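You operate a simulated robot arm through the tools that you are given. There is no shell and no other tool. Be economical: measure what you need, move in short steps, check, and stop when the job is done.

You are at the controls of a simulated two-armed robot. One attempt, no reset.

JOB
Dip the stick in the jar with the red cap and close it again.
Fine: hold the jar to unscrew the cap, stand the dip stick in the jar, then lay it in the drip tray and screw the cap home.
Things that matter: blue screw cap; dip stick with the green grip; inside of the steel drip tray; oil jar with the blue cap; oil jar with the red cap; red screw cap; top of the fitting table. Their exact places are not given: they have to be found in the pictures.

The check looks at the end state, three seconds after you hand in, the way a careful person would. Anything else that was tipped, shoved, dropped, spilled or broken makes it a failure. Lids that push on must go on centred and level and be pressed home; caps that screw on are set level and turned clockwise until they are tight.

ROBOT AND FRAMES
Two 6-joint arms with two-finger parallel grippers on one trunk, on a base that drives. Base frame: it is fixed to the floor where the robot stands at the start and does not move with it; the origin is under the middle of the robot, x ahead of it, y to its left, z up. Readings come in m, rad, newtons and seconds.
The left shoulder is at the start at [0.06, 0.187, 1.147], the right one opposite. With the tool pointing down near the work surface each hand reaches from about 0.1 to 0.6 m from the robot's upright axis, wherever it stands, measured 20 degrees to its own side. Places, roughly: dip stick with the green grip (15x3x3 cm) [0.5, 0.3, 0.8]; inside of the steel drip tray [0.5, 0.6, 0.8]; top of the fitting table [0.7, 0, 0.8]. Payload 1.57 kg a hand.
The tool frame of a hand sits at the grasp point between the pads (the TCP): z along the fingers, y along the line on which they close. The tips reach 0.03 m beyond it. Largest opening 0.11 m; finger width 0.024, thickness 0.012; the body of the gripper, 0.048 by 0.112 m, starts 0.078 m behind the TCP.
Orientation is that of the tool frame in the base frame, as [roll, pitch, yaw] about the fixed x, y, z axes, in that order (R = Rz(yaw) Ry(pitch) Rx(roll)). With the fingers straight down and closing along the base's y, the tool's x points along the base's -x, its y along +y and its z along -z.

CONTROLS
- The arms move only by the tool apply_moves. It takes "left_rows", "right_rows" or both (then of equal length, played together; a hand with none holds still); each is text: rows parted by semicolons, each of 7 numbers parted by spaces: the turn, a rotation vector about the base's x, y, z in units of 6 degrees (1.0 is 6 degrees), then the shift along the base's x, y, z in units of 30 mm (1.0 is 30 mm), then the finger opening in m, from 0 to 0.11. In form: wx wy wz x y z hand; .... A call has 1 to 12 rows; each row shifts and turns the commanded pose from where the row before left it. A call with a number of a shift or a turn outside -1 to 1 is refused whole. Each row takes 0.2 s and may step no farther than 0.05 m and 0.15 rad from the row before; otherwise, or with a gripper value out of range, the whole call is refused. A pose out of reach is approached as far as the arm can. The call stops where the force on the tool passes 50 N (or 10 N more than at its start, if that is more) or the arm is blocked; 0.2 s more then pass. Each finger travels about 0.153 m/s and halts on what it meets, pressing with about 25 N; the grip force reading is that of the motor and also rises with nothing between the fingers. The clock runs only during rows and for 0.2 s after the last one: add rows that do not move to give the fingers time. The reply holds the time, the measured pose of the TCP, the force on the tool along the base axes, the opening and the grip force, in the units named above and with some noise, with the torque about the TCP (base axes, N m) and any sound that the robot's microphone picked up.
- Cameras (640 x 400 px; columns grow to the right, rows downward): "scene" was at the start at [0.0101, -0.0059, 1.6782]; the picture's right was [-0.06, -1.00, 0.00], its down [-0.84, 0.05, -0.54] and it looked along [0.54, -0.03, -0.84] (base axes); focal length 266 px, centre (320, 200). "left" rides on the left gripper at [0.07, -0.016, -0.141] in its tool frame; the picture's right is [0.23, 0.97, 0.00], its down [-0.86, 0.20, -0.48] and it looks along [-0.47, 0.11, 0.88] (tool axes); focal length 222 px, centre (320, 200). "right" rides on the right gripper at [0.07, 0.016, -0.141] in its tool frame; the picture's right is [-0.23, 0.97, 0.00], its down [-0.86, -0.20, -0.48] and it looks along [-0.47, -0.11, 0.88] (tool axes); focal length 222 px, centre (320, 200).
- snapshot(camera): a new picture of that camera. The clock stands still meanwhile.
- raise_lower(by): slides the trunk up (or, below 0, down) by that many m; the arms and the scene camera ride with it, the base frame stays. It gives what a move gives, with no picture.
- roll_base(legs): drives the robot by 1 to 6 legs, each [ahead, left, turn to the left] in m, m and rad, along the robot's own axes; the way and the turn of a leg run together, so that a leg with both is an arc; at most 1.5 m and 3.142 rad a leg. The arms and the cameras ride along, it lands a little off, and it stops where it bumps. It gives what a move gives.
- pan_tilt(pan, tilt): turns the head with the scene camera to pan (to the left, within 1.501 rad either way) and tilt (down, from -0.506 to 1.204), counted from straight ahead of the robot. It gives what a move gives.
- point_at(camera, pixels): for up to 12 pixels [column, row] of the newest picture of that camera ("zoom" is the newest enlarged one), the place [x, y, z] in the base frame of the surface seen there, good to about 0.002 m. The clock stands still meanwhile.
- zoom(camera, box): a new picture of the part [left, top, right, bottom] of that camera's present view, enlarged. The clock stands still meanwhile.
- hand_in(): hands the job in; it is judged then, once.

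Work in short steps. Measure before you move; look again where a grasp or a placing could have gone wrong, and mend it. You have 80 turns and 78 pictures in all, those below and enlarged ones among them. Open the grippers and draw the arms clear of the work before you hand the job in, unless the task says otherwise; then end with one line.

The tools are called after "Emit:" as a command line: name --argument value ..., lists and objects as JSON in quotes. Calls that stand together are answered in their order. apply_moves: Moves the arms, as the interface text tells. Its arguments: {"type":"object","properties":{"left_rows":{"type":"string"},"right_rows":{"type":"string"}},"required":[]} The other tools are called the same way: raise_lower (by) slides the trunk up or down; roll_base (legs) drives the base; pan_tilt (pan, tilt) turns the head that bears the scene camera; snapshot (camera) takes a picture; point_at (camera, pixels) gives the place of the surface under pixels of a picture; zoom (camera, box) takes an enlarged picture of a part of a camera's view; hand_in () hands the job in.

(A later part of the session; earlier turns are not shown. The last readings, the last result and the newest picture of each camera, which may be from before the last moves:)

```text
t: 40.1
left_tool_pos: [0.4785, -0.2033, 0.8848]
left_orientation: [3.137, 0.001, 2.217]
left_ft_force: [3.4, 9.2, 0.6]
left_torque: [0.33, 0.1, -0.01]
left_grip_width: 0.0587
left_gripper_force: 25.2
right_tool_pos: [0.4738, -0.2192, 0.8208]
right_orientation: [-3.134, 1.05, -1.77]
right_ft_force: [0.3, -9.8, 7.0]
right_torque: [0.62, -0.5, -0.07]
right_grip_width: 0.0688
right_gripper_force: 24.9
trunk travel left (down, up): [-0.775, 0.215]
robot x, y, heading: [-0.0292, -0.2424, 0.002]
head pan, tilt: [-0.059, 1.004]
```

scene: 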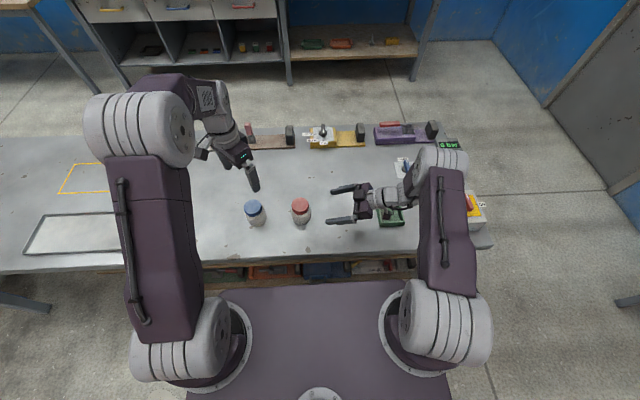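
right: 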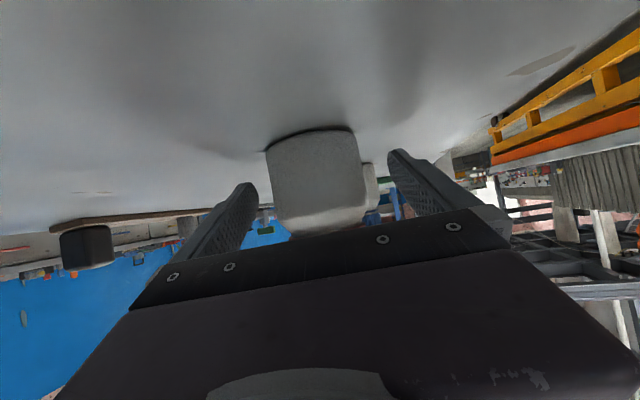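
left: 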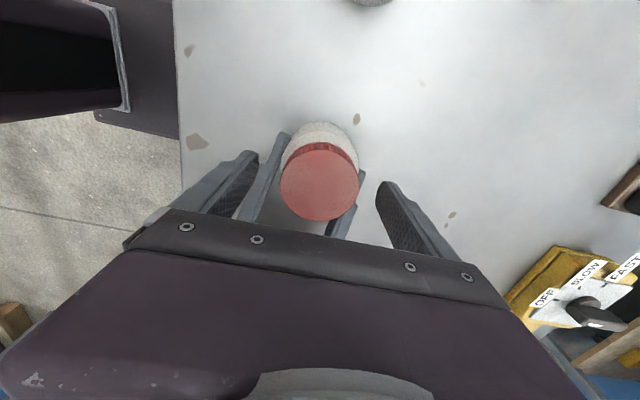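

Forces are moderate. I'll continue 72° with a slight compliant shift toward +x and +y.

Emit:
apply_moves --left_rows "0 0 1 0.003 0.006 0.003 0.04;0 0 1 0.003 0.006 0.003 0.04;0 0 1 0.003 0.006 0.003 0.04;0 0 1 0.003 0.006 0.003 0.04;0 0 1 0.003 0.006 0.003 0.04;0 0 1 0.003 0.006 0.003 0.04;0 0 1 0.003 0.006 0.003 0.04;0 0 1 0.003 0.006 0.003 0.04;0 0 1 0.003 0.006 0.003 0.04;0 0 1 0.003 0.006 0.003 0.04;0 0 1 0.003 0.006 0.003 0.04;0 0 1 0.003 0.006 0.003 0.04"

Emit:
zoom --camera "scene" --box '[240, 160, 370, 242]'

```text
t: 42.7
left_tool_pos: [0.4792, -0.2005, 0.8859]
left_orientation: [3.14, 0.002, -2.808]
left_ft_force: [9.5, 14.0, -3.5]
left_torque: [0.51, -0.35, -0.07]
left_grip_width: 0.0585
left_gripper_force: 24.6
right_tool_pos: [0.4724, -0.2193, 0.8192]
right_orientation: [-3.133, 1.047, -1.772]
right_ft_force: [-9.5, -15.2, 3.3]
right_torque: [0.46, -0.29, 0.14]
right_grip_width: 0.0692
right_gripper_force: 25.1
trunk travel left (down, up): [-0.775, 0.215]
robot x, y, heading: [-0.0302, -0.2456, -0.0]
head pan, tilt: [-0.059, 1.004]
```

```text
4.88 times, centred on (305, 201) of scene
```

zoom: 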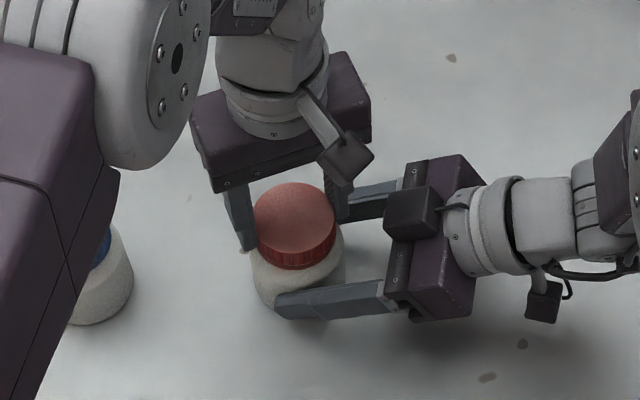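

The cap has turned about 210°. I'll ease the side force and try a 2 mm lift to see if it is free.

Emit:
apply_moves --left_rows "0 0 0 0.02 0.04 0 0.04;0 0 0 0 0 0.07 0.04;0 0 0 0 0 0 0.04"

```text
t: 43.5
left_tool_pos: [0.4801, -0.2005, 0.8884]
left_orientation: [3.14, 0.002, -2.807]
left_ft_force: [10.8, 2.6, -14.7]
left_torque: [0.13, -0.36, -0.01]
left_grip_width: 0.0582
left_gripper_force: 24.5
right_tool_pos: [0.4738, -0.2192, 0.8218]
right_orientation: [-3.132, 1.051, -1.768]
right_ft_force: [-10.4, -2.5, 12.5]
right_torque: [0.26, -0.39, 0.18]
right_grip_width: 0.0688
right_gripper_force: 24.8
trunk travel left (down, up): [-0.775, 0.215]
robot x, y, heading: [-0.0304, -0.2425, 0.004]
head pan, tilt: [-0.059, 1.004]
```

Still threaded (15 N resists). I'll release, rewind and go again.

Emit:
apply_moves --left_rows "0 0 0 0 0 0 0.08;0 0 -0.5 -0.1 -0.083 -0.08 0.08;0 0 -1 0 0 0 0.08;0 0 -1 0 0 0 0.08;0 0 -1 0 0 0 0.08;0 0 -1 0 0 0 0.08;0 0 -1 0 0 0 0.08;0 0 -1 0 0 0 0.08;0 0 -1 0 0 0 0.08;0 0 -1 0 0 0 0.08;0 0 -1 0 0 0 0.08;0 0 -1 0 0 0 0.08"

Emit:
apply_moves --left_rows "0 0 -1 0 0 0 0.08;0 0 -1 0 0 0 0.08;0 0 -1 0 0 0 0.08;0 0 -1 0 0 0 0.08;0 0 -1 0 0 0 0.08;0 0 -1 0 0 0 0.08;0 0 -1 0 0 0 0.08;0 0 -0.5 0 0 0 0.08;0 0 0 0 0 0 0.04;0 0 0 0 0 0 0.04;0 0 0 0 0 0 0.04"

Emit:
zoom --camera "left" --box '[160, 80, 480, 280]'

```text
t: 46.1
left_tool_pos: [0.477, -0.2027, 0.8852]
left_orientation: [3.14, 0.002, 2.372]
left_ft_force: [0.5, -0.6, 0.1]
left_torque: [0.01, -0.01, 0.01]
left_grip_width: 0.0801
left_gripper_force: 0.1
right_tool_pos: [0.4738, -0.2202, 0.8195]
right_orientation: [-3.132, 1.048, -1.772]
right_ft_force: [0.4, 0.4, 0.6]
right_torque: [-0.02, -0.03, -0.02]
right_grip_width: 0.0691
right_gripper_force: 25.1
trunk travel left (down, up): [-0.775, 0.215]
robot x, y, heading: [-0.0314, -0.2431, 0.003]
head pan, tilt: [-0.059, 1.004]
```

```text
t: 48.5
left_tool_pos: [0.4771, -0.2035, 0.8859]
left_orientation: [3.14, 0.001, 1.587]
left_ft_force: [-3.4, -0.9, 1.4]
left_torque: [-0.02, 0.05, -0.01]
left_grip_width: 0.0588
left_gripper_force: 24.8
right_tool_pos: [0.4734, -0.2198, 0.8191]
right_orientation: [-3.132, 1.048, -1.77]
right_ft_force: [3.3, 1.2, -1.0]
right_torque: [-0.13, 0.21, -0.06]
right_grip_width: 0.0687
right_gripper_force: 25.2
trunk travel left (down, up): [-0.775, 0.215]
robot x, y, heading: [-0.0269, -0.2454, 0.006]
head pan, tilt: [-0.059, 1.004]
```

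```text
2.00 times, centred on (320, 180) of left
```

zoom: 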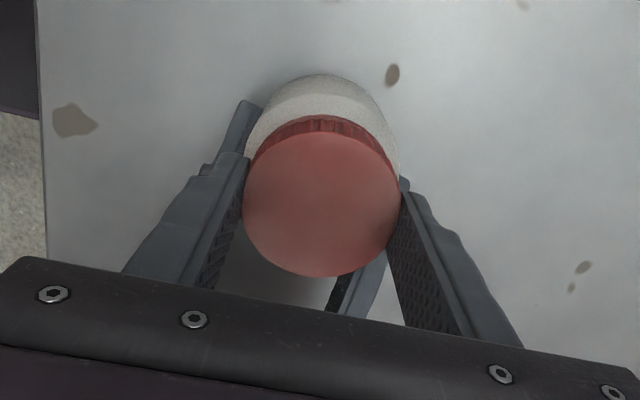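

Regripped with low forces. Next stroke, with a slight rise.

Emit:
apply_moves --left_rows "0 0 1 0 0 0.003 0.04;0 0 1 0 0 0.003 0.04;0 0 1 0 0 0.003 0.04;0 0 1 0 0 0.003 0.04;0 0 1 0 0 0.003 0.04;0 0 1 0 0 0.003 0.04;0 0 1 0 0 0.003 0.04;0 0 1 0 0 0.003 0.04;0 0 1 0 0 0.003 0.04;0 0 1 0 0 0.003 0.04;0 0 1 0 0 0.003 0.04;0 0 1 0 0 0.003 0.04"

Emit:
apply_moves --left_rows "0 0 1 0 0 0.003 0.04;0 0 1 0 0 0.003 0.04;0 0 1 0 0 0.003 0.04;0 0 1 0 0 0.003 0.04;0 0 1 0 0 0.003 0.04;0 0 1 0 0 0.003 0.04;0 0 0 0 0 0.07 0.04;0 0 0 0 0 0 0.04"

Emit:
zoom --camera "scene" --box '[240, 160, 370, 242]'

Emit:
point_at --camera "zoom" --pixels '[[292, 215], [270, 220], [310, 220], [292, 235], [20, 380], [292, 205]]'

```text
t: 51.1
left_tool_pos: [0.4777, -0.2018, 0.8871]
left_orientation: [3.14, 0.002, 2.849]
left_ft_force: [0.3, -0.3, 0.3]
left_torque: [0.03, 0.03, -0.02]
left_grip_width: 0.0587
left_gripper_force: 25.3
right_tool_pos: [0.4717, -0.2194, 0.8201]
right_orientation: [-3.133, 1.048, -1.773]
right_ft_force: [0.1, -0.7, 0.0]
right_torque: [-0.02, 0.05, -0.03]
right_grip_width: 0.0689
right_gripper_force: 24.6
trunk travel left (down, up): [-0.775, 0.215]
robot x, y, heading: [-0.0269, -0.2436, 0.003]
head pan, tilt: [-0.059, 1.004]
```

```text
t: 52.9
left_tool_pos: [0.4772, -0.2012, 0.8895]
left_orientation: [3.141, 0.001, -2.807]
left_ft_force: [5.0, 3.9, -3.0]
left_torque: [0.07, -0.07, 0.05]
left_grip_width: 0.0584
left_gripper_force: 24.8
right_tool_pos: [0.4734, -0.2199, 0.8195]
right_orientation: [-3.133, 1.047, -1.772]
right_ft_force: [-4.4, -4.0, 0.6]
right_torque: [0.21, -0.27, 0.06]
right_grip_width: 0.0689
right_gripper_force: 25.3
trunk travel left (down, up): [-0.775, 0.215]
robot x, y, heading: [-0.0314, -0.2436, 0.004]
head pan, tilt: [-0.059, 1.004]
```

```text
4.88 times, centred on (305, 201) of scene
```

zoom: 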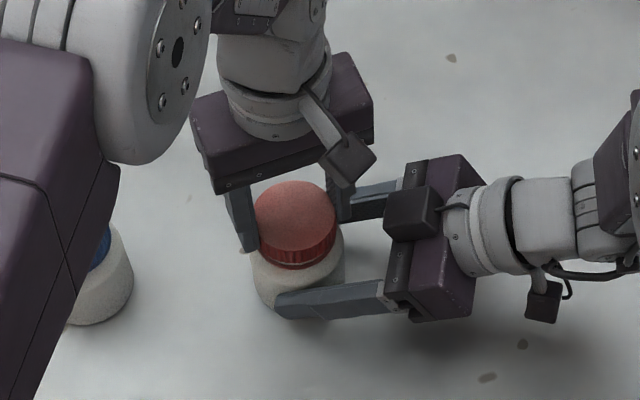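

```text
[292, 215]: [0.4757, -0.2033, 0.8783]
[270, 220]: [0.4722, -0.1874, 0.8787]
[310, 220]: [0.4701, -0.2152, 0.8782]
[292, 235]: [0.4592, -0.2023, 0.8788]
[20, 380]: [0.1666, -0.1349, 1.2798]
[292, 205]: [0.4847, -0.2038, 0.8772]
```

The cap top has risen to 0.878 and the neck shows under it, with low force. I'll lift a bit more.

Emit:
apply_moves --left_rows "0 0 1 0 0 0.05 0.04;0 0 1 0 0 0.05 0.04;0 0 0 0 0 0.1 0.04;0 0 0 0 0 0 0.04"

Emit:
zoom --camera "scene" --box '[240, 160, 370, 242]'

```text
t: 53.9
left_tool_pos: [0.4756, -0.2012, 0.8955]
left_orientation: [3.137, 0.001, -2.599]
left_ft_force: [-0.5, 0.1, 0.2]
left_torque: [-0.01, -0.01, -0.02]
left_grip_width: 0.0588
left_gripper_force: 25.3
right_tool_pos: [0.4745, -0.2189, 0.8206]
right_orientation: [-3.132, 1.047, -1.771]
right_ft_force: [1.4, 0.0, 0.0]
right_torque: [-0.04, 0.03, -0.03]
right_grip_width: 0.069
right_gripper_force: 24.7
trunk travel left (down, up): [-0.775, 0.215]
robot x, y, heading: [-0.0283, -0.2432, 0.005]
head pan, tilt: [-0.059, 1.004]
```

```text
4.88 times, centred on (305, 201) of scene
```

zoom: 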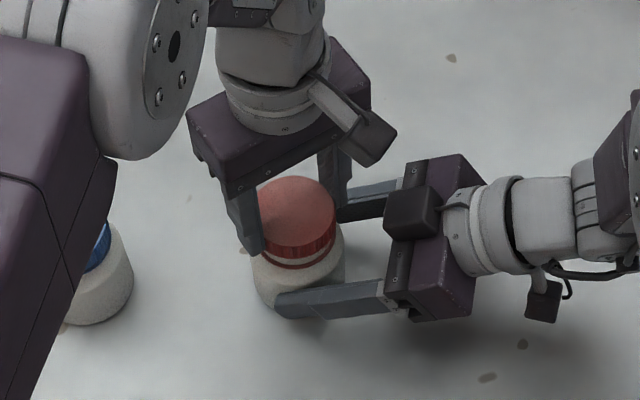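

Free: the forces are zero and the cap is lifted clear of the neck. I'll raise it straight up.

Emit:
apply_moves --left_rows "0 0 0 0 0 0.6 0.04;0 0 0 0 0 1 0.04;0 0 0 0 0 1 0.04;0 0 0 0 0 1 0.04;0 0 0 0 0 1 0.04;0 0 0 0 0 1 0.04;0 0 0 0 0 1 0.04;0 0 0 0 0 0 0.04"

Emit:
zoom --camera "scene" --box '[240, 120, 400, 220]'

```text
t: 55.7
left_tool_pos: [0.4772, -0.2023, 1.095]
left_orientation: [3.141, 0.002, -2.6]
left_ft_force: [0.2, 0.5, 0.1]
left_torque: [0.02, 0.0, -0.01]
left_grip_width: 0.0586
left_gripper_force: 25.1
right_tool_pos: [0.4734, -0.2202, 0.8202]
right_orientation: [-3.132, 1.045, -1.772]
right_ft_force: [-1.0, -0.1, 0.1]
right_torque: [-0.03, 0.0, 0.0]
right_grip_width: 0.0684
right_gripper_force: 24.9
trunk travel left (down, up): [-0.775, 0.215]
robot x, y, heading: [-0.026, -0.2392, 0.006]
head pan, tilt: [-0.059, 1.004]
```

```text
4.00 times, centred on (320, 170) of scene
```

zoom: 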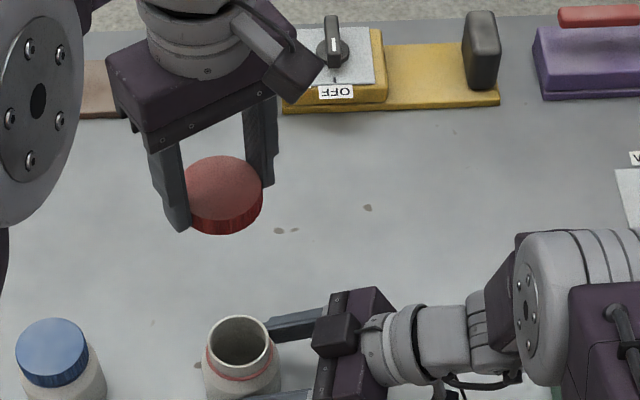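

The jar is open and the cap is held. I'll measure the mouth, then release the jar by retreating the right hand and move the left hand, with the cap, aside to the left.

Emit:
point_at --camera "zoom" --pixels '[[210, 335], [273, 345], [241, 319], [240, 369], [240, 345], [240, 330]]'

Emit:
apply_moves --right_rows "0 0 0 0 0 0 0.11;0 0 0 0 0 0 0.11;0 0 0 -0.16 -0.733 0.433 0.11;0 0 0 -0.16 -0.733 0.433 0.11;0 0 0 -0.16 -0.733 0.433 0.11;0 0 0 -0.16 -0.733 0.433 0.11;0 0 0 -0.16 -0.733 0.433 0.11;0 0 0 0 -0.5 0.9 0.11;0 0 0 0 -0.5 0.9 0.11;0 0 0 0 -0.5 0.9 0.11;0 0 0 0 0 0.9 0.11;0 0 0 0 0 0.9 0.11" --left_rows "0 0 0 0 0 0 0.04;0 0 0 0 0.9 0 0.04;0 0 0 0 0.9 0 0.04;0 0 0 0 0.9 0 0.04;0 0 0 0 0.9 0 0.04;0 0 0 0 0.9 0 0.04;0 0 0 0 0.9 0 0.04;0 0 0 0 0.9 0 0.04;0 0 0 0 0.9 0 0.04;0 0 0 0 0.9 0 0.04;0 0 0 0 0.9 0.3 0.04;0 0 0 0 0.9 0.3 0.04"

Emit:
snapshot --camera "scene"

```text
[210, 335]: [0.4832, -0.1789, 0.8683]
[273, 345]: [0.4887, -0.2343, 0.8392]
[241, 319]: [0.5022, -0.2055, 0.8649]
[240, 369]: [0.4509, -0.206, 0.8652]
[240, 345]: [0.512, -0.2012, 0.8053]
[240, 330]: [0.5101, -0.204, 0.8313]
```

```text
t: 58.3
left_tool_pos: [0.4762, 0.0973, 1.1111]
left_orientation: [3.14, 0.001, -2.602]
left_ft_force: [-0.1, 0.0, 0.1]
left_torque: [0.0, 0.0, -0.01]
left_grip_width: 0.0584
left_gripper_force: 24.7
right_tool_pos: [0.4463, -0.376, 1.018]
right_orientation: [-3.134, 1.049, -1.773]
right_ft_force: [-0.1, -0.4, -0.2]
right_torque: [-0.02, -0.01, -0.04]
right_grip_width: 0.1097
right_gripper_force: 0.1
trunk travel left (down, up): [-0.775, 0.215]
robot x, y, heading: [-0.0336, -0.2437, 0.008]
head pan, tilt: [-0.059, 1.004]
```

```text
43 pictures are left
```

scene: 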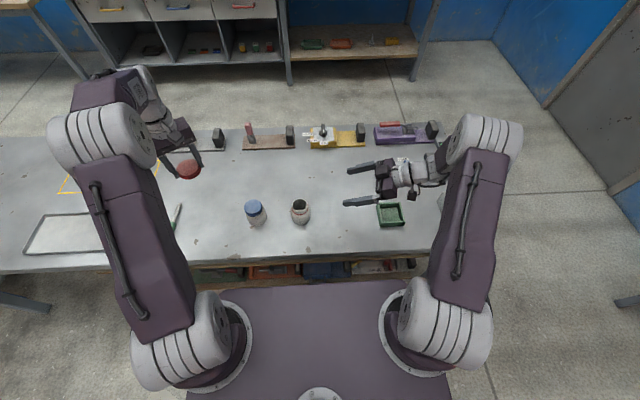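

The red jar stands undisturbed at the mouth centre (0.4765, -0.2055), rim z 0.865. I'll bring the right hand back to tool-down, then drive left toward the stick.

Emit:
apply_moves --right_rows "-0.978 0.208 0 0 -0.2 0.5 0.11;-0.978 0.208 0 0 -0.2 0.5 0.11;-0.978 0.208 0 0 0 0.5 0.11;-0.978 0.208 0 0 0 0.5 0.11;-0.978 0.208 0 0 0 0.5 0.11;-0.978 0.208 0 0 0 0.5 0.11;-0.978 0.208 0 0 0 0.5 0.11;-0.978 0.208 0 0 0 0.5 0.11;-0.978 0.208 0 0 0 0 0.11;-0.978 0.208 0 0 0 0 0.11;0 0 -1 0 0 0 0.11;0 0 -1 0 0 0 0.11"

Emit:
roll_base --legs '[[0, 0.66, 0]]'

Emit:
apply_moves --right_rows "0 0 -1 0 0 0 0.11;0 0 -1 0 0 0 0.11;0 0 -1 0 0 0 0.11;0 0 -1 0 0 0 0.11;0 0 -1 0 0 0 0.11;0 0 -1 0 0 0 0.11;0 0 -1 0 0 0 0.11;0 0 -1 0 0 0 0.11;0 0 -1 0 0 0 0.11;0 0 -1 0 0 0 0.11;0 0 -1 0 0 0 0.11;0 0 0 0 0 0 0.11"

Emit:
snapshot --camera "scene"

```text
t: 60.9
left_tool_pos: [0.4768, 0.097, 1.112]
left_orientation: [3.14, 0.002, -2.6]
left_ft_force: [-0.3, -0.7, 0.4]
left_torque: [0.02, 0.01, -0.01]
left_grip_width: 0.0586
left_gripper_force: 25.3
right_tool_pos: [0.4481, -0.3855, 1.1381]
right_orientation: [-3.141, -0.001, -1.986]
right_ft_force: [0.5, -0.1, 0.1]
right_torque: [0.01, 0.02, 0.02]
right_grip_width: 0.11
right_gripper_force: 0.0
trunk travel left (down, up): [-0.775, 0.215]
robot x, y, heading: [-0.0312, -0.2455, 0.005]
head pan, tilt: [-0.059, 1.004]
```

```text
t: 64.5
left_tool_pos: [0.4698, 0.7506, 1.1115]
left_orientation: [3.137, 0.003, -2.592]
left_ft_force: [0.4, 0.8, -0.2]
left_torque: [0.01, 0.01, 0.0]
left_grip_width: 0.0586
left_gripper_force: 24.7
right_tool_pos: [0.4429, 0.2667, 1.1389]
right_orientation: [-3.141, 0.001, -1.976]
right_ft_force: [0.8, 0.0, 0.0]
right_torque: [-0.05, 0.01, 0.01]
right_grip_width: 0.11
right_gripper_force: 0.1
trunk travel left (down, up): [-0.775, 0.215]
robot x, y, heading: [-0.0322, 0.4091, 0.012]
head pan, tilt: [-0.059, 1.004]
```

```text
t: 67.1
left_tool_pos: [0.4682, 0.7519, 1.1112]
left_orientation: [3.138, 0.003, -2.593]
left_ft_force: [0.7, 0.3, -0.7]
left_torque: [-0.03, -0.03, 0.02]
left_grip_width: 0.0585
left_gripper_force: 25.3
right_tool_pos: [0.4442, 0.2683, 1.1393]
right_orientation: [3.141, 0.001, -3.131]
right_ft_force: [-0.5, -0.7, 0.5]
right_torque: [-0.01, 0.02, 0.05]
right_grip_width: 0.1102
right_gripper_force: 0.1
trunk travel left (down, up): [-0.775, 0.215]
robot x, y, heading: [-0.038, 0.4064, 0.015]
head pan, tilt: [-0.059, 1.004]
```

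```text
42 pictures are left
```

scene: 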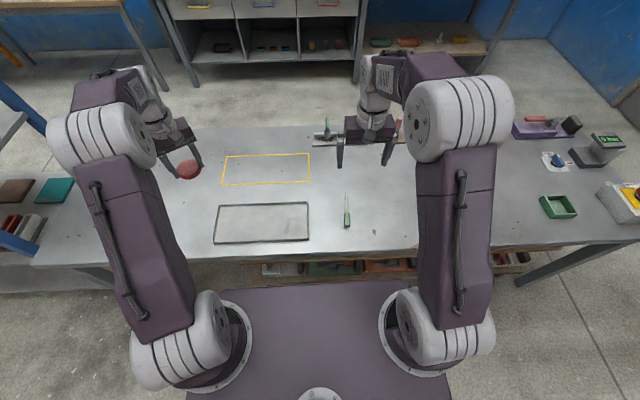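

Now I'll tilt the right hand 30° forward and lower it to hover over the stick's green grip.

Emit:
apply_moves --right_rows "0 -1 0 -0.1 0.03 -0.85 0.08;0 -1 0 -0.1 0.03 -0.85 0.08;0 -1 0 0 0.03 -0.85 0.08;0 -1 0 0 0.03 -0.85 0.08;0 -1 0 0 0.03 -0.85 0.08;0 0 0 0 0 -0.85 0.08;0 0 0 0 0 -0.85 0.08;0 0 0 0 0 -0.85 0.08;0 0 0 0 0 0 0.08"

Emit:
snapshot --camera "right"

Emit:
zoom --camera "scene" --box '[290, 165, 410, 240]'

```text
t: 69.1
left_tool_pos: [0.4696, 0.7524, 1.1114]
left_orientation: [3.138, 0.002, -2.592]
left_ft_force: [0.0, 0.1, -0.5]
left_torque: [0.0, 0.03, 0.02]
left_grip_width: 0.0584
left_gripper_force: 25.2
right_tool_pos: [0.4373, 0.2701, 0.9437]
right_orientation: [-3.132, 0.522, -3.128]
right_ft_force: [0.3, 0.5, -0.2]
right_torque: [0.05, 0.01, 0.01]
right_grip_width: 0.0799
right_gripper_force: 0.1
right hand out of reach, approached as far as the arm can: row 4, 5
trunk travel left (down, up): [-0.775, 0.215]
robot x, y, heading: [-0.0336, 0.4081, 0.011]
head pan, tilt: [-0.059, 1.004]
```

```text
41 pictures are left
```

right: 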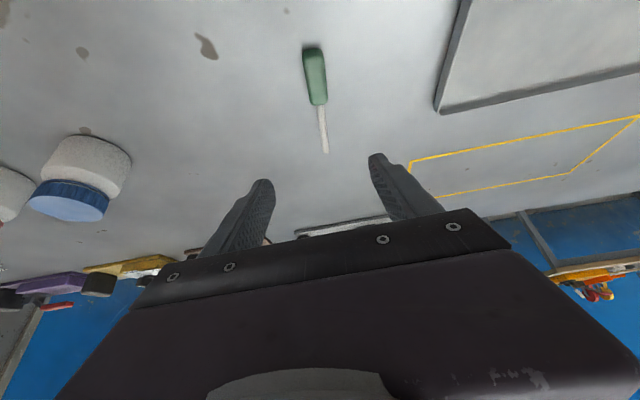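

```text
5.33 times, centred on (350, 202) of scene
```

zoom: 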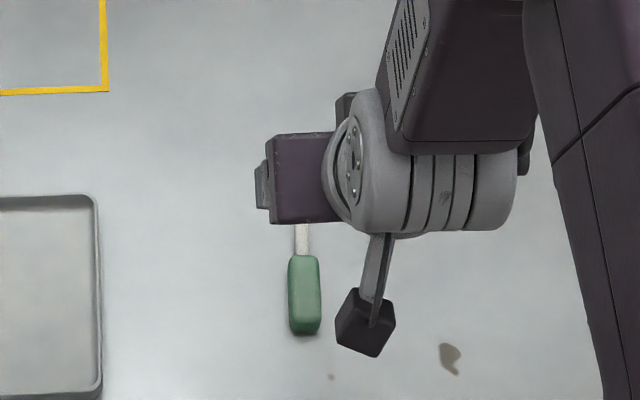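

I'll measure the grip and shaft from the right camera.

Emit:
point_at --camera "right" --pixels '[[313, 52], [316, 75], [319, 100], [305, 76], [326, 76], [321, 115], [326, 150], [340, 80], [437, 108], [468, 5]]'

Emit:
point_at --camera "zoom" --pixels '[[304, 262], [304, 300], [304, 328], [292, 295], [318, 295], [303, 240], [40, 210], [95, 210], [60, 280]]'

```text
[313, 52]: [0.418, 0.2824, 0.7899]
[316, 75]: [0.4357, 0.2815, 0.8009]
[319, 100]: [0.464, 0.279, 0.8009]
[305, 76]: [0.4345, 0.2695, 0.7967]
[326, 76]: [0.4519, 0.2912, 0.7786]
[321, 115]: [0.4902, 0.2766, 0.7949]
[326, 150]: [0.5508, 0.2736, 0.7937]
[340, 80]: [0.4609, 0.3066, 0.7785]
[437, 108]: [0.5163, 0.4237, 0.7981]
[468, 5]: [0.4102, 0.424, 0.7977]
```

```text
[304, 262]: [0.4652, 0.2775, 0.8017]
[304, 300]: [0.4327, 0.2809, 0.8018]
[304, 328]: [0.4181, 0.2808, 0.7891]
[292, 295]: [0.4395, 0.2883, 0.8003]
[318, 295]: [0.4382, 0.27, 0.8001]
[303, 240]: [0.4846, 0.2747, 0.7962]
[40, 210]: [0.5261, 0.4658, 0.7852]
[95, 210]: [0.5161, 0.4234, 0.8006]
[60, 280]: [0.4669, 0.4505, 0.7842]
```

The grip's centre line is at y≈0.2805 with its top at 0.802, and the stick is skewed about -4°. I'll align and go down to 2 cm above the grasp height.

Emit:
apply_moves --right_rows "0 0 -0.7 -0.46 0.35 0 0.06;0 0 0 0 0 -0.9 0.06;0 0 0 0 0 -0.9 0.06;0 0 0 0 0 -0.9 0.06;0 0 0 0 0 -0.9 0.06;0 0 0 0 0 0 0.06"

Emit:
snapshot --camera "right"

```text
t: 70.5
left_tool_pos: [0.4699, 0.7526, 1.1103]
left_orientation: [3.14, 0.002, -2.591]
left_ft_force: [0.5, -0.1, 0.2]
left_torque: [0.0, 0.03, 0.02]
left_grip_width: 0.0584
left_gripper_force: 25.1
right_tool_pos: [0.4238, 0.2758, 0.8355]
right_orientation: [-3.134, 0.524, 3.082]
right_ft_force: [1.1, 0.8, -0.1]
right_torque: [-0.02, -0.01, 0.0]
right_grip_width: 0.0599
right_gripper_force: 0.0
trunk travel left (down, up): [-0.775, 0.215]
robot x, y, heading: [-0.0371, 0.4088, 0.009]
head pan, tilt: [-0.059, 1.004]
```

```text
39 pictures are left
```

right: 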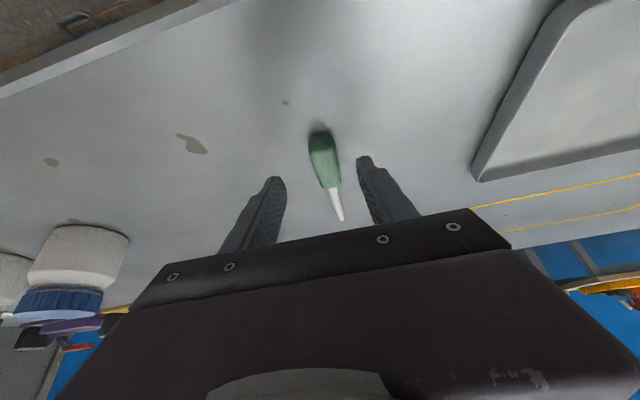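

The grip is nearly centred between the fingers. I'll lower the last 2 cm with 4 mm of +y and close.

Emit:
apply_moves --right_rows "0 0 0 0 0.13 -0.35 0.06;0 0 0 0 0 -0.3 0.06;0 0 0 0 0 0 0.03;0 0 0 0 0 0 0.01;0 0 0 0 0 0 0.01;0 0 0 0 0 0 0.01"

Emit:
snapshot --camera "right"

```text
t: 71.9
left_tool_pos: [0.4692, 0.7522, 1.1105]
left_orientation: [3.14, 0.002, -2.594]
left_ft_force: [-0.3, -0.4, 0.4]
left_torque: [0.01, 0.01, 0.0]
left_grip_width: 0.0586
left_gripper_force: 25.0
right_tool_pos: [0.4234, 0.2812, 0.8148]
right_orientation: [-3.136, 0.523, 3.084]
right_ft_force: [-0.4, 0.4, 0.1]
right_torque: [0.0, -0.01, 0.04]
right_grip_width: 0.021
right_gripper_force: 25.1
trunk travel left (down, up): [-0.775, 0.215]
robot x, y, heading: [-0.032, 0.4085, 0.007]
head pan, tilt: [-0.059, 1.004]
```

```text
38 pictures are left
```

right: 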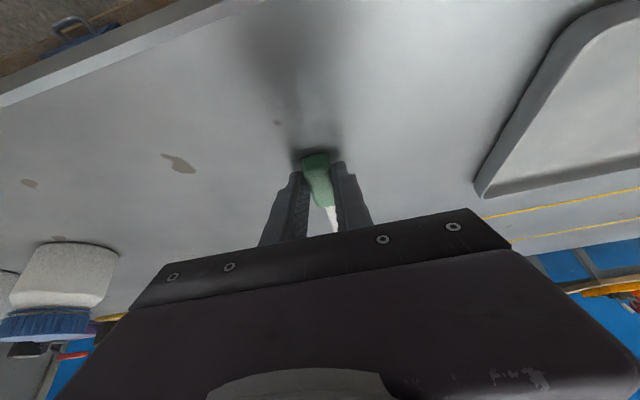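

The grip is held at 0.021 m. I'll lift the stick and start yawing it toward -y.

Emit:
apply_moves --right_rows "0 0 0 0 0 0.5 0.01;0 0 0 0 0 0.9 0.01;0 0 0 0 0 1 0.01;0 0 0 0 0 1 0.01;0 0 0 0 0 1 0.01;0 0 0 0 0 1 0.01;0 0 0 0 0 1 0.01;0 0 0 0 0 1 0.01;0 0 0 0 0 1 0.01;0 0 -1 0 0 0.5 0.01;0 0 -1 0 0 0 0.01;0 0 -1 0 0 0 0.01"

Emit:
apply_moves --right_rows "0 0 -1 0 0 0 0.01;0 0 -1 0 0 0 0.01;0 0 -1 0 0 0 0.01;0 0 -1 0 0 0 0.01;0 0 -1 0 0 0 0.01;0 0 -1 0 0 0 0.01;0 0 -1 0 0 0 0.01;0 0 -1 0 0 0 0.01;0 0 -1 0 0 0 0.01;0 0 -1 0 0 0 0.01;0 0 -1 0 0 0 0.01;0 0 0 0 0 0 0.01"

Emit:
snapshot --camera "scene"

```text
t: 74.5
left_tool_pos: [0.4685, 0.7521, 1.1103]
left_orientation: [3.139, 0.002, -2.593]
left_ft_force: [0.0, -0.3, 0.3]
left_torque: [0.0, -0.01, -0.01]
left_grip_width: 0.0587
left_gripper_force: 25.1
right_tool_pos: [0.426, 0.2807, 1.0838]
right_orientation: [-3.135, 0.523, 2.768]
right_ft_force: [0.3, -0.3, -0.4]
right_torque: [0.0, 0.01, 0.0]
right_grip_width: 0.0207
right_gripper_force: 25.1
trunk travel left (down, up): [-0.775, 0.215]
robot x, y, heading: [-0.0362, 0.4078, 0.013]
head pan, tilt: [-0.059, 1.004]
```

```text
t: 77.1
left_tool_pos: [0.4691, 0.7517, 1.1116]
left_orientation: [3.139, 0.003, -2.593]
left_ft_force: [-0.1, 0.5, -0.4]
left_torque: [0.02, -0.02, -0.01]
left_grip_width: 0.0583
left_gripper_force: 24.6
right_tool_pos: [0.3993, 0.2552, 1.0489]
right_orientation: [-3.14, 0.52, 1.614]
right_ft_force: [-0.4, 0.2, -0.7]
right_torque: [0.04, -0.01, -0.01]
right_grip_width: 0.0207
right_gripper_force: 25.1
right hand out of reach, approached as far as the arm can: row 9, 10, 11
trunk travel left (down, up): [-0.775, 0.215]
robot x, y, heading: [-0.0361, 0.4049, 0.012]
head pan, tilt: [-0.059, 1.004]
```

```text
37 pictures are left
```

scene: 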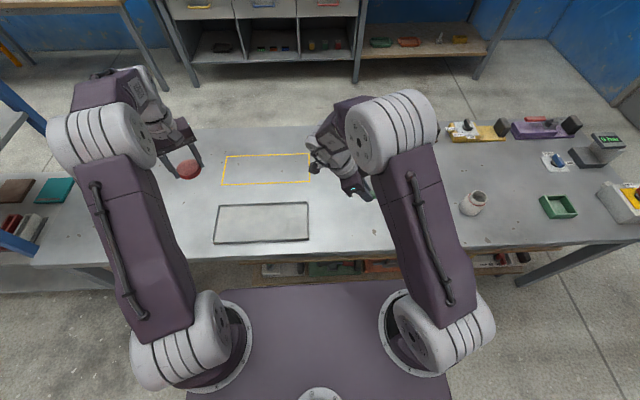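

I'll swing the hand about +x to bring the stick upright, raising a little.

Emit:
apply_moves --right_rows "1 0 0 0.1 0 0.1 0.01;1 0 0 0.1 0 0.1 0.01;1 0 0 0.1 0 0.1 0.01;1 0 0 0.1 0 0.1 0.01;1 0 0 0.2 0 0.1 0.01;1 0 0 0.2 0 0.1 0.01;1 0 0 0.2 0 0.1 0.01;1 0 0 0.2 0 0.1 0.01;1 0 0 0.2 0 0.1 0.01;1 0 0 0.2 0 0.1 0.01;1 0 0 0.2 0 0.1 0.01;1 0 0 0.2 0 0.1 0.01"

Emit:
apply_moves --right_rows "1 0 0 0 0 0.2 0.01;1 0 0 0 0 0.2 0.01;1 0 0 0 0 0.2 0.01;0 0 0 0 0 0 0.01"

Emit:
snapshot --camera "scene"

```text
t: 79.7
left_tool_pos: [0.4689, 0.7522, 1.111]
left_orientation: [3.139, 0.002, -2.591]
left_ft_force: [-0.5, -0.6, -0.2]
left_torque: [-0.02, -0.03, 0.03]
left_grip_width: 0.0584
left_gripper_force: 24.8
right_tool_pos: [0.4021, 0.2537, 1.0521]
right_orientation: [3.119, 0.183, 1.611]
right_ft_force: [-0.1, 0.4, -0.3]
right_torque: [-0.01, -0.02, 0.0]
right_grip_width: 0.0206
right_gripper_force: 24.6
right hand out of reach, approached as far as the arm can: row 4, 5, 6, 7, 8, 9, 10, 11, 12
trunk travel left (down, up): [-0.775, 0.215]
robot x, y, heading: [-0.0308, 0.4136, 0.012]
head pan, tilt: [-0.059, 1.004]
```

```text
t: 80.7
left_tool_pos: [0.4693, 0.7514, 1.1112]
left_orientation: [3.141, 0.003, -2.591]
left_ft_force: [0.4, 0.6, -0.6]
left_torque: [0.0, -0.01, 0.0]
left_grip_width: 0.0584
left_gripper_force: 25.0
right_tool_pos: [0.4023, 0.2535, 1.0523]
right_orientation: [3.119, 0.183, 1.611]
right_ft_force: [0.5, 0.0, -1.1]
right_torque: [-0.02, 0.01, 0.04]
right_grip_width: 0.0206
right_gripper_force: 24.6
right hand out of reach, approached as far as the arm can: row 1, 2, 3
trunk travel left (down, up): [-0.775, 0.215]
robot x, y, heading: [-0.0347, 0.4071, 0.009]
head pan, tilt: [-0.059, 1.004]
```

```text
36 pictures are left
```

scene: 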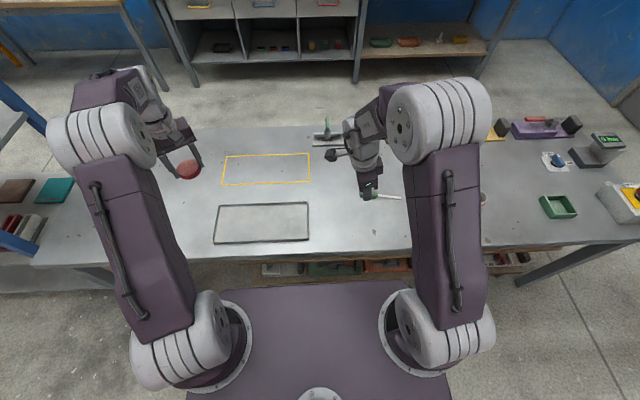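

The right wrist won't pass this way (yaw -90°). I'll go the other way: yaw the hand +180°, so the stick points +y, then swing about -x so the hand ends left of the jar pointing right.

Emit:
apply_moves --right_rows "0 0 1 0 0 0.2 0.01;0 0 1 0 0 0.2 0.01;0 0 1 0 0 0.2 0.01;0 0 1 0 0 0.2 0.01;0 0 1 0 0 0 0.01;0 0 1 0 0 0 0.01;0 0 1 0 0 0 0.01;0 0 1 0 0 0 0.01;0 0 1 0.2 0 0 0.01;0 0 1 0.2 0 0 0.01;0 0 1 0.2 0 0 0.01;0 0 1 0.2 0 0 0.01"

Emit:
apply_moves --right_rows "0 0 1 0 0 0 0.01;0 0 1 0 0 0 0.01;0 0 1 0 0 0 0.01;0 0 1 0 0 0 0.01;0 0 1 0 0 0 0.01;0 0 1 0 0 0 0.01;0 0 1 0 0 0 0.01;0 0 1 0 0 0 0.01;0 0 1 0 0 0 0.01;0 0 1 0 0 0 0.01;0 0 1 0 0 0 0.01;0 0 1 0 0 0 0.01"

Emit:
apply_moves --right_rows "0 0 1 0 0 0 0.01;0 0 1 0 0 0 0.01;0 0 1 0 0 0 0.01;0 0 1 0 0 0 0.01;0 0 1 0 0 0 0.01;0 0 1 0 0 0 0.01;-1 0 0 0 0 0 0.01;-1 0 0 0 0 0 0.01;-1 0 0 0 0 0 0.01;-1 0 0 0 0 0 0.01;-1 0 0 0 0 0 0.01;-1 0 0 0 0 0 0.01"

Emit:
snapshot --camera "scene"

```text
t: 83.3
left_tool_pos: [0.4699, 0.7527, 1.1107]
left_orientation: [3.14, 0.002, -2.592]
left_ft_force: [0.0, 0.7, 0.4]
left_torque: [0.0, 0.02, 0.0]
left_grip_width: 0.0583
left_gripper_force: 25.0
right_tool_pos: [0.3922, 0.2685, 1.0304]
right_orientation: [3.138, 0.203, 2.869]
right_ft_force: [0.7, 0.0, -0.9]
right_torque: [0.0, -0.03, 0.0]
right_grip_width: 0.0209
right_gripper_force: 25.2
right hand out of reach, approached as far as the arm can: row 7, 8, 9, 10, 11, 12
trunk travel left (down, up): [-0.775, 0.215]
robot x, y, heading: [-0.0321, 0.4082, 0.014]
head pan, tilt: [-0.059, 1.004]
```

```text
t: 85.9
left_tool_pos: [0.4673, 0.7534, 1.111]
left_orientation: [3.139, 0.001, -2.591]
left_ft_force: [0.7, -0.1, 0.3]
left_torque: [-0.01, -0.01, 0.03]
left_grip_width: 0.0583
left_gripper_force: 24.5
right_tool_pos: [0.3001, 0.4018, 1.0101]
right_orientation: [-3.098, 0.235, -2.401]
right_ft_force: [-0.2, -0.1, -0.5]
right_torque: [-0.02, 0.01, 0.01]
right_grip_width: 0.0206
right_gripper_force: 25.4
right hand out of reach, approached as far as the arm can: row 1, 2, 3, 4, 5, 6, 7, 9, 10, 11, 12
trunk travel left (down, up): [-0.775, 0.215]
robot x, y, heading: [-0.0358, 0.4088, 0.008]
head pan, tilt: [-0.059, 1.004]
```

```text
t: 87.0
left_tool_pos: [0.4686, 0.7527, 1.1115]
left_orientation: [3.14, 0.002, -2.59]
left_ft_force: [-0.8, 0.3, 0.4]
left_torque: [-0.02, -0.03, -0.01]
left_grip_width: 0.0586
left_gripper_force: 24.6
right_tool_pos: [0.2013, 0.4996, 1.0134]
right_orientation: [-3.083, 0.24, -1.923]
right_ft_force: [9.3, -4.4, 10.9]
right_torque: [-0.68, 2.23, 1.22]
right_grip_width: 0.0207
right_gripper_force: 25.0
right hand out of reach, approached as far as the arm can: row 1, 2, 3, 4, 5
trunk travel left (down, up): [-0.775, 0.215]
robot x, y, heading: [-0.0343, 0.4103, 0.012]
head pan, tilt: [-0.059, 1.004]
stopped in row 5 (right hand): the force on the tool passed its limit (the readings are from after the stop); the commanded pose is now the measured one
```

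```text
35 pictures are left
```

scene: 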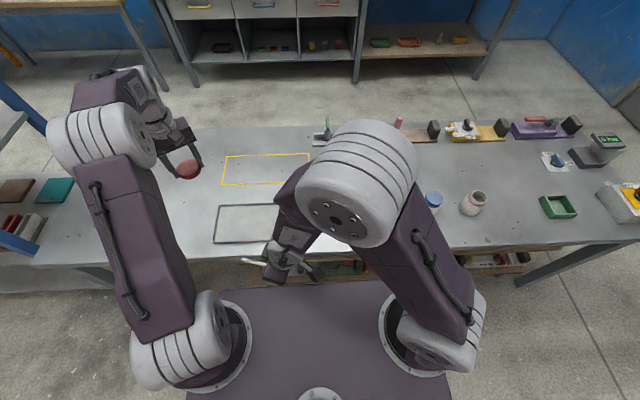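

The hand was dragged to (0.20, 0.50) and touched lightly; the stick is still gripped. I'll back off gently toward +x, -y and up, away from the left arm, and from here on rotate only with the arm high and extended.

Emit:
apply_moves --right_rows "0 0 0 0.3 -0.3 0 0.01;0 0 0 0.5 -0.5 0 0.01;0 0 0 0.8 -0.8 0.2 0.01;0 0 0 0.8 -0.8 0.5 0.01;0 0 0 0.8 -0.8 0.5 0.01;0 0 0 0.8 -0.8 0.5 0.01"

Emit:
snapshot --camera "scene"

```text
t: 88.4
left_tool_pos: [0.4689, 0.751, 1.1101]
left_orientation: [3.138, 0.003, -2.592]
left_ft_force: [0.4, -0.1, -0.3]
left_torque: [0.07, -0.01, -0.02]
left_grip_width: 0.0583
left_gripper_force: 25.5
right_tool_pos: [0.3106, 0.392, 1.0631]
right_orientation: [-3.086, 0.239, -1.925]
right_ft_force: [-0.6, -0.6, -1.1]
right_torque: [0.02, 0.05, -0.03]
right_grip_width: 0.0206
right_gripper_force: 24.8
right hand out of reach, approached as far as the arm can: row 1, 2, 3
trunk travel left (down, up): [-0.775, 0.215]
robot x, y, heading: [-0.0358, 0.4075, 0.011]
head pan, tilt: [-0.059, 1.004]
```

```text
34 pictures are left
```

scene: 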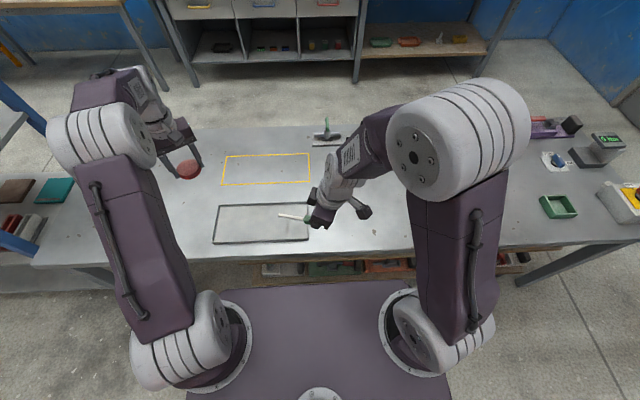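

Clear again. I'll continue up and out to about (0.50, 0.20, 1.20).

Emit:
apply_moves --right_rows "0 0 0 0.9 -0.9 0.67 0.01;0 0 0 0.9 -0.9 0.67 0.01;0 0 0 0.9 -0.9 0.67 0.01;0 0 0 0.9 -0.9 0.67 0.01;0 0 0 0.9 -0.9 0.67 0.01;0 0 0 0.9 -0.9 0.67 0.01;0 0 0 0.9 -0.9 0.67 0.01;0 0 0 0 0 0 0.01"

Emit:
zoom --camera "scene" --box '[260, 80, 500, 230]'

```text
t: 90.2
left_tool_pos: [0.4688, 0.7525, 1.1112]
left_orientation: [3.141, 0.003, -2.591]
left_ft_force: [-0.4, 0.0, -0.2]
left_torque: [-0.01, -0.02, 0.0]
left_grip_width: 0.0587
left_gripper_force: 25.2
right_tool_pos: [0.5026, 0.208, 1.2051]
right_orientation: [-3.086, 0.239, -1.924]
right_ft_force: [0.7, -0.3, -0.5]
right_torque: [-0.02, -0.02, -0.01]
right_grip_width: 0.021
right_gripper_force: 25.1
trunk travel left (down, up): [-0.775, 0.215]
robot x, y, heading: [-0.0346, 0.4091, 0.016]
head pan, tilt: [-0.059, 1.004]
```

```text
2.67 times, centred on (380, 155) of scene
```

zoom: 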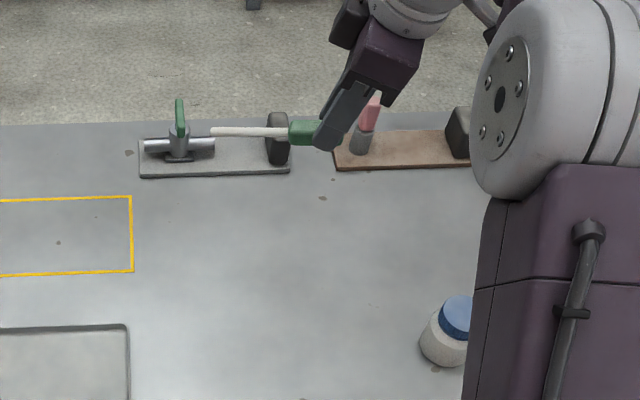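

The stick points +y. At this extended height I'll test swinging it upright in a half step.

Emit:
apply_moves --right_rows "-0.939 0.345 0 0 0 0 0.01;-0.939 0.345 0 0 0 0 0.01;-0.939 0.345 0 0 0 0 0.01;-0.939 0.345 0 0 0 0 0.01;-0.939 0.345 0 0 0 0 0.01;-0.939 0.345 0 0 0 0 0.01"

```text
t: 91.6
left_tool_pos: [0.4702, 0.7533, 1.1102]
left_orientation: [3.141, 0.002, -2.591]
left_ft_force: [0.3, 1.0, -0.4]
left_torque: [-0.01, -0.01, -0.01]
left_grip_width: 0.0583
left_gripper_force: 25.1
right_tool_pos: [0.5015, 0.2065, 1.2041]
right_orientation: [-3.084, -0.394, -1.926]
right_ft_force: [0.5, 0.4, 0.0]
right_torque: [-0.05, -0.01, -0.02]
right_grip_width: 0.021
right_gripper_force: 25.5
trunk travel left (down, up): [-0.775, 0.215]
robot x, y, heading: [-0.036, 0.4081, 0.007]
head pan, tilt: [-0.059, 1.004]
```

That worked without trouble. Continuing the swing.

Emit:
apply_moves --right_rows "-0.939 0.345 0 0 0 0 0.01;-0.939 0.345 0 0 0 0 0.01;-0.939 0.345 0 0 0 0 0.01;-0.939 0.345 0 0 0 0 0.01;-0.939 0.345 0 0 0 0 0.01;-0.939 0.345 0 0 0 0 0.01"

Emit:
snapshot --camera "scene"

Emit:
snapshot --camera "right"

```text
t: 93.0
left_tool_pos: [0.4678, 0.7524, 1.111]
left_orientation: [3.14, 0.002, -2.59]
left_ft_force: [-0.1, 0.2, -1.1]
left_torque: [-0.03, 0.02, 0.03]
left_grip_width: 0.0585
left_gripper_force: 25.2
right_tool_pos: [0.4814, 0.1789, 1.1723]
right_orientation: [-3.083, -1.019, -1.925]
right_ft_force: [-0.5, -0.3, -0.3]
right_torque: [0.01, 0.02, 0.02]
right_grip_width: 0.0207
right_gripper_force: 24.6
right hand out of reach, approached as far as the arm can: row 2, 3, 4, 5, 6
trunk travel left (down, up): [-0.775, 0.215]
robot x, y, heading: [-0.034, 0.4094, 0.011]
head pan, tilt: [-0.059, 1.004]
```

```text
32 pictures are left
```

scene: 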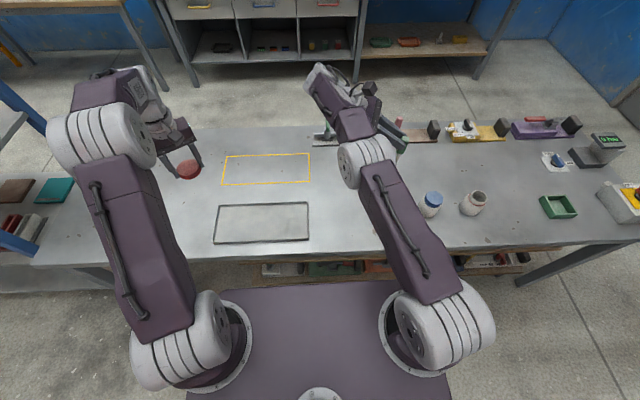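

```text
31 pictures are left
```

right: 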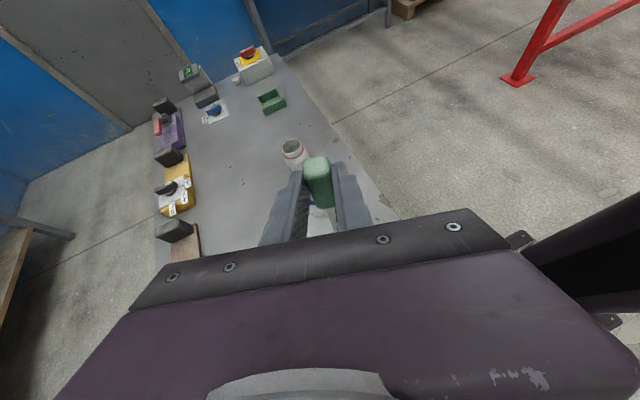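

The stick is upright within about 2° (shaft direction (0.04, 0.02, -1.0)), and its tip at about z 1.04 clears the jars. I'll drive right 0.364 m to bring it over the red jar.

Emit:
roll_base --legs '[[0, -0.364, 0]]'

Emit:
zoom --camera "scene" --box '[300, 90, 460, 240]'

Emit:
snapshot --camera "right"

```text
t: 95.4
left_tool_pos: [0.4749, 0.3777, 1.1108]
left_orientation: [3.14, 0.002, -2.603]
left_ft_force: [0.6, 0.7, -1.0]
left_torque: [-0.02, -0.01, 0.0]
left_grip_width: 0.0584
left_gripper_force: 24.9
right_tool_pos: [0.4835, -0.1961, 1.1714]
right_orientation: [-3.082, -1.019, -1.935]
right_ft_force: [0.1, 0.4, -0.9]
right_torque: [0.0, 0.0, -0.01]
right_grip_width: 0.0211
right_gripper_force: 24.9
trunk travel left (down, up): [-0.775, 0.215]
robot x, y, heading: [-0.0319, 0.0387, -0.002]
head pan, tilt: [-0.059, 1.004]
```

```text
2.67 times, centred on (380, 165) of scene
```

zoom: 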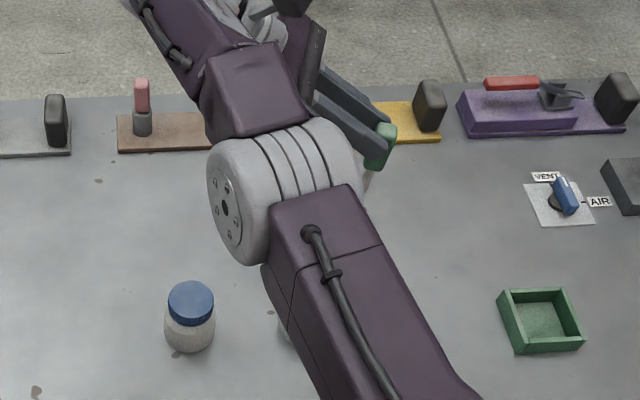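

```text
29 pictures are left
```

right: 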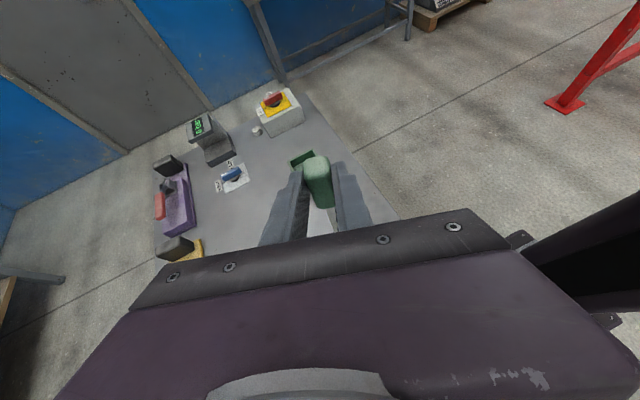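

The elbow blocks the scene view. I'll lower to just above the rim (tip ≈0.90) with a small xy correction toward TCP (0.4795, -0.1865), then look again.

Emit:
apply_moves --right_rows "0 0 0 -0.13 0.32 -0.6 0.01;0 0 0 0 0 -0.8 0.01;0 0 0 0 0 -0.8 0.01;0 0 0 0 0 -0.8 0.01;0 0 0 0 0 -0.8 0.01;0 0 0 0 0 -0.8 0.01;0 0 0 0 0 0 0.01"

Emit:
snapshot --camera "scene"

Emit:
snapshot --camera "right"

```text
t: 97.0
left_tool_pos: [0.4762, 0.3774, 1.1107]
left_orientation: [3.141, 0.001, -2.601]
left_ft_force: [0.1, 0.8, -0.8]
left_torque: [-0.01, -0.02, 0.02]
left_grip_width: 0.0587
left_gripper_force: 24.5
right_tool_pos: [0.4788, -0.1885, 1.0349]
right_orientation: [-3.083, -1.019, -1.935]
right_ft_force: [0.6, 0.7, -0.3]
right_torque: [-0.01, 0.0, 0.02]
right_grip_width: 0.0205
right_gripper_force: 24.7
trunk travel left (down, up): [-0.775, 0.215]
robot x, y, heading: [-0.0323, 0.0424, 0.004]
head pan, tilt: [-0.059, 1.004]
```

```text
28 pictures are left
```

scene: 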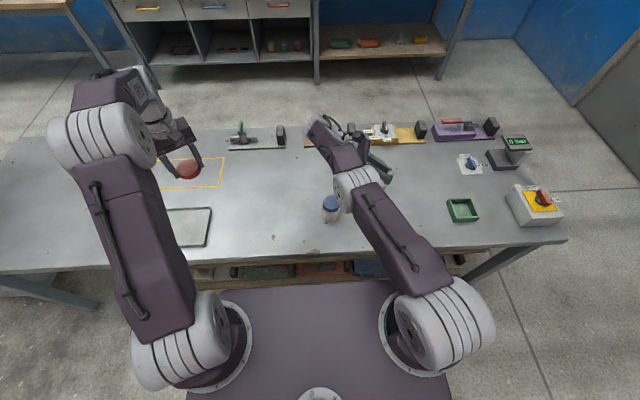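

```text
27 pictures are left
```

right: 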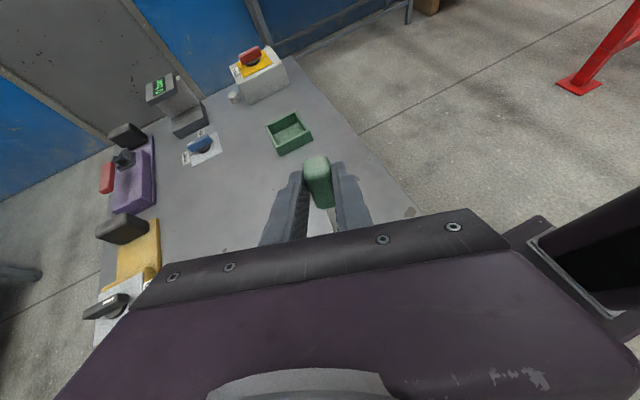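

The arm still hides the jar. I'll check the elbow and forearm heights before going lower.

Emit:
point_at --camera "scene" --pixels '[[355, 190], [345, 205], [340, 185], [370, 205], [345, 150], [325, 130], [385, 170], [330, 203]]'

Emit:
zoom --camera "scene" --box '[290, 100, 450, 230]'

```text
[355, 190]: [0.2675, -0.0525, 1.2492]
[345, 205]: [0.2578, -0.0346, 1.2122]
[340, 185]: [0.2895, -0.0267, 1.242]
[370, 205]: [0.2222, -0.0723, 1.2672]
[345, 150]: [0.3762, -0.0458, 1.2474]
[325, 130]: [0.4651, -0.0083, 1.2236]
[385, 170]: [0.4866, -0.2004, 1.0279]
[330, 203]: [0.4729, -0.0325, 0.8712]
```

```text
3.08 times, centred on (370, 165) of scene
```

zoom: 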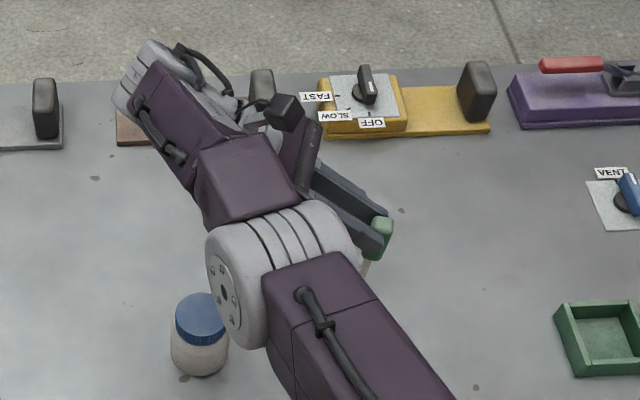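

Arm heights are safe. I'll measure the handle in the zoomed view to confirm where the stick is.

Emit:
point_at --camera "zoom" --pixels '[[383, 222], [384, 232], [378, 250], [374, 256], [388, 240], [367, 266], [366, 272], [370, 240]]'

Emit:
point_at --camera "right" --pixels '[[317, 163], [317, 185], [320, 200], [330, 180], [306, 180], [331, 212], [332, 220]]'

```text
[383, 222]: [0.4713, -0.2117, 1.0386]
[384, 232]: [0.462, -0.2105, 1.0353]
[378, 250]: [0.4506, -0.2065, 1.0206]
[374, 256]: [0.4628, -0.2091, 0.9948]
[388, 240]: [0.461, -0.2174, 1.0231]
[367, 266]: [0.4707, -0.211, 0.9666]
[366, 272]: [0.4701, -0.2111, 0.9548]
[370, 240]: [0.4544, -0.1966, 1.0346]
```

```text
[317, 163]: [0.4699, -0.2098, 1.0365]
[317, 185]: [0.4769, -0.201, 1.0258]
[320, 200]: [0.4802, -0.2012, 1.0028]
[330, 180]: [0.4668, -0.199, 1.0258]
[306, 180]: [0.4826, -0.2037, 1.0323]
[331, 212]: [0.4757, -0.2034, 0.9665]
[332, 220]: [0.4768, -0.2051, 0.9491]
```

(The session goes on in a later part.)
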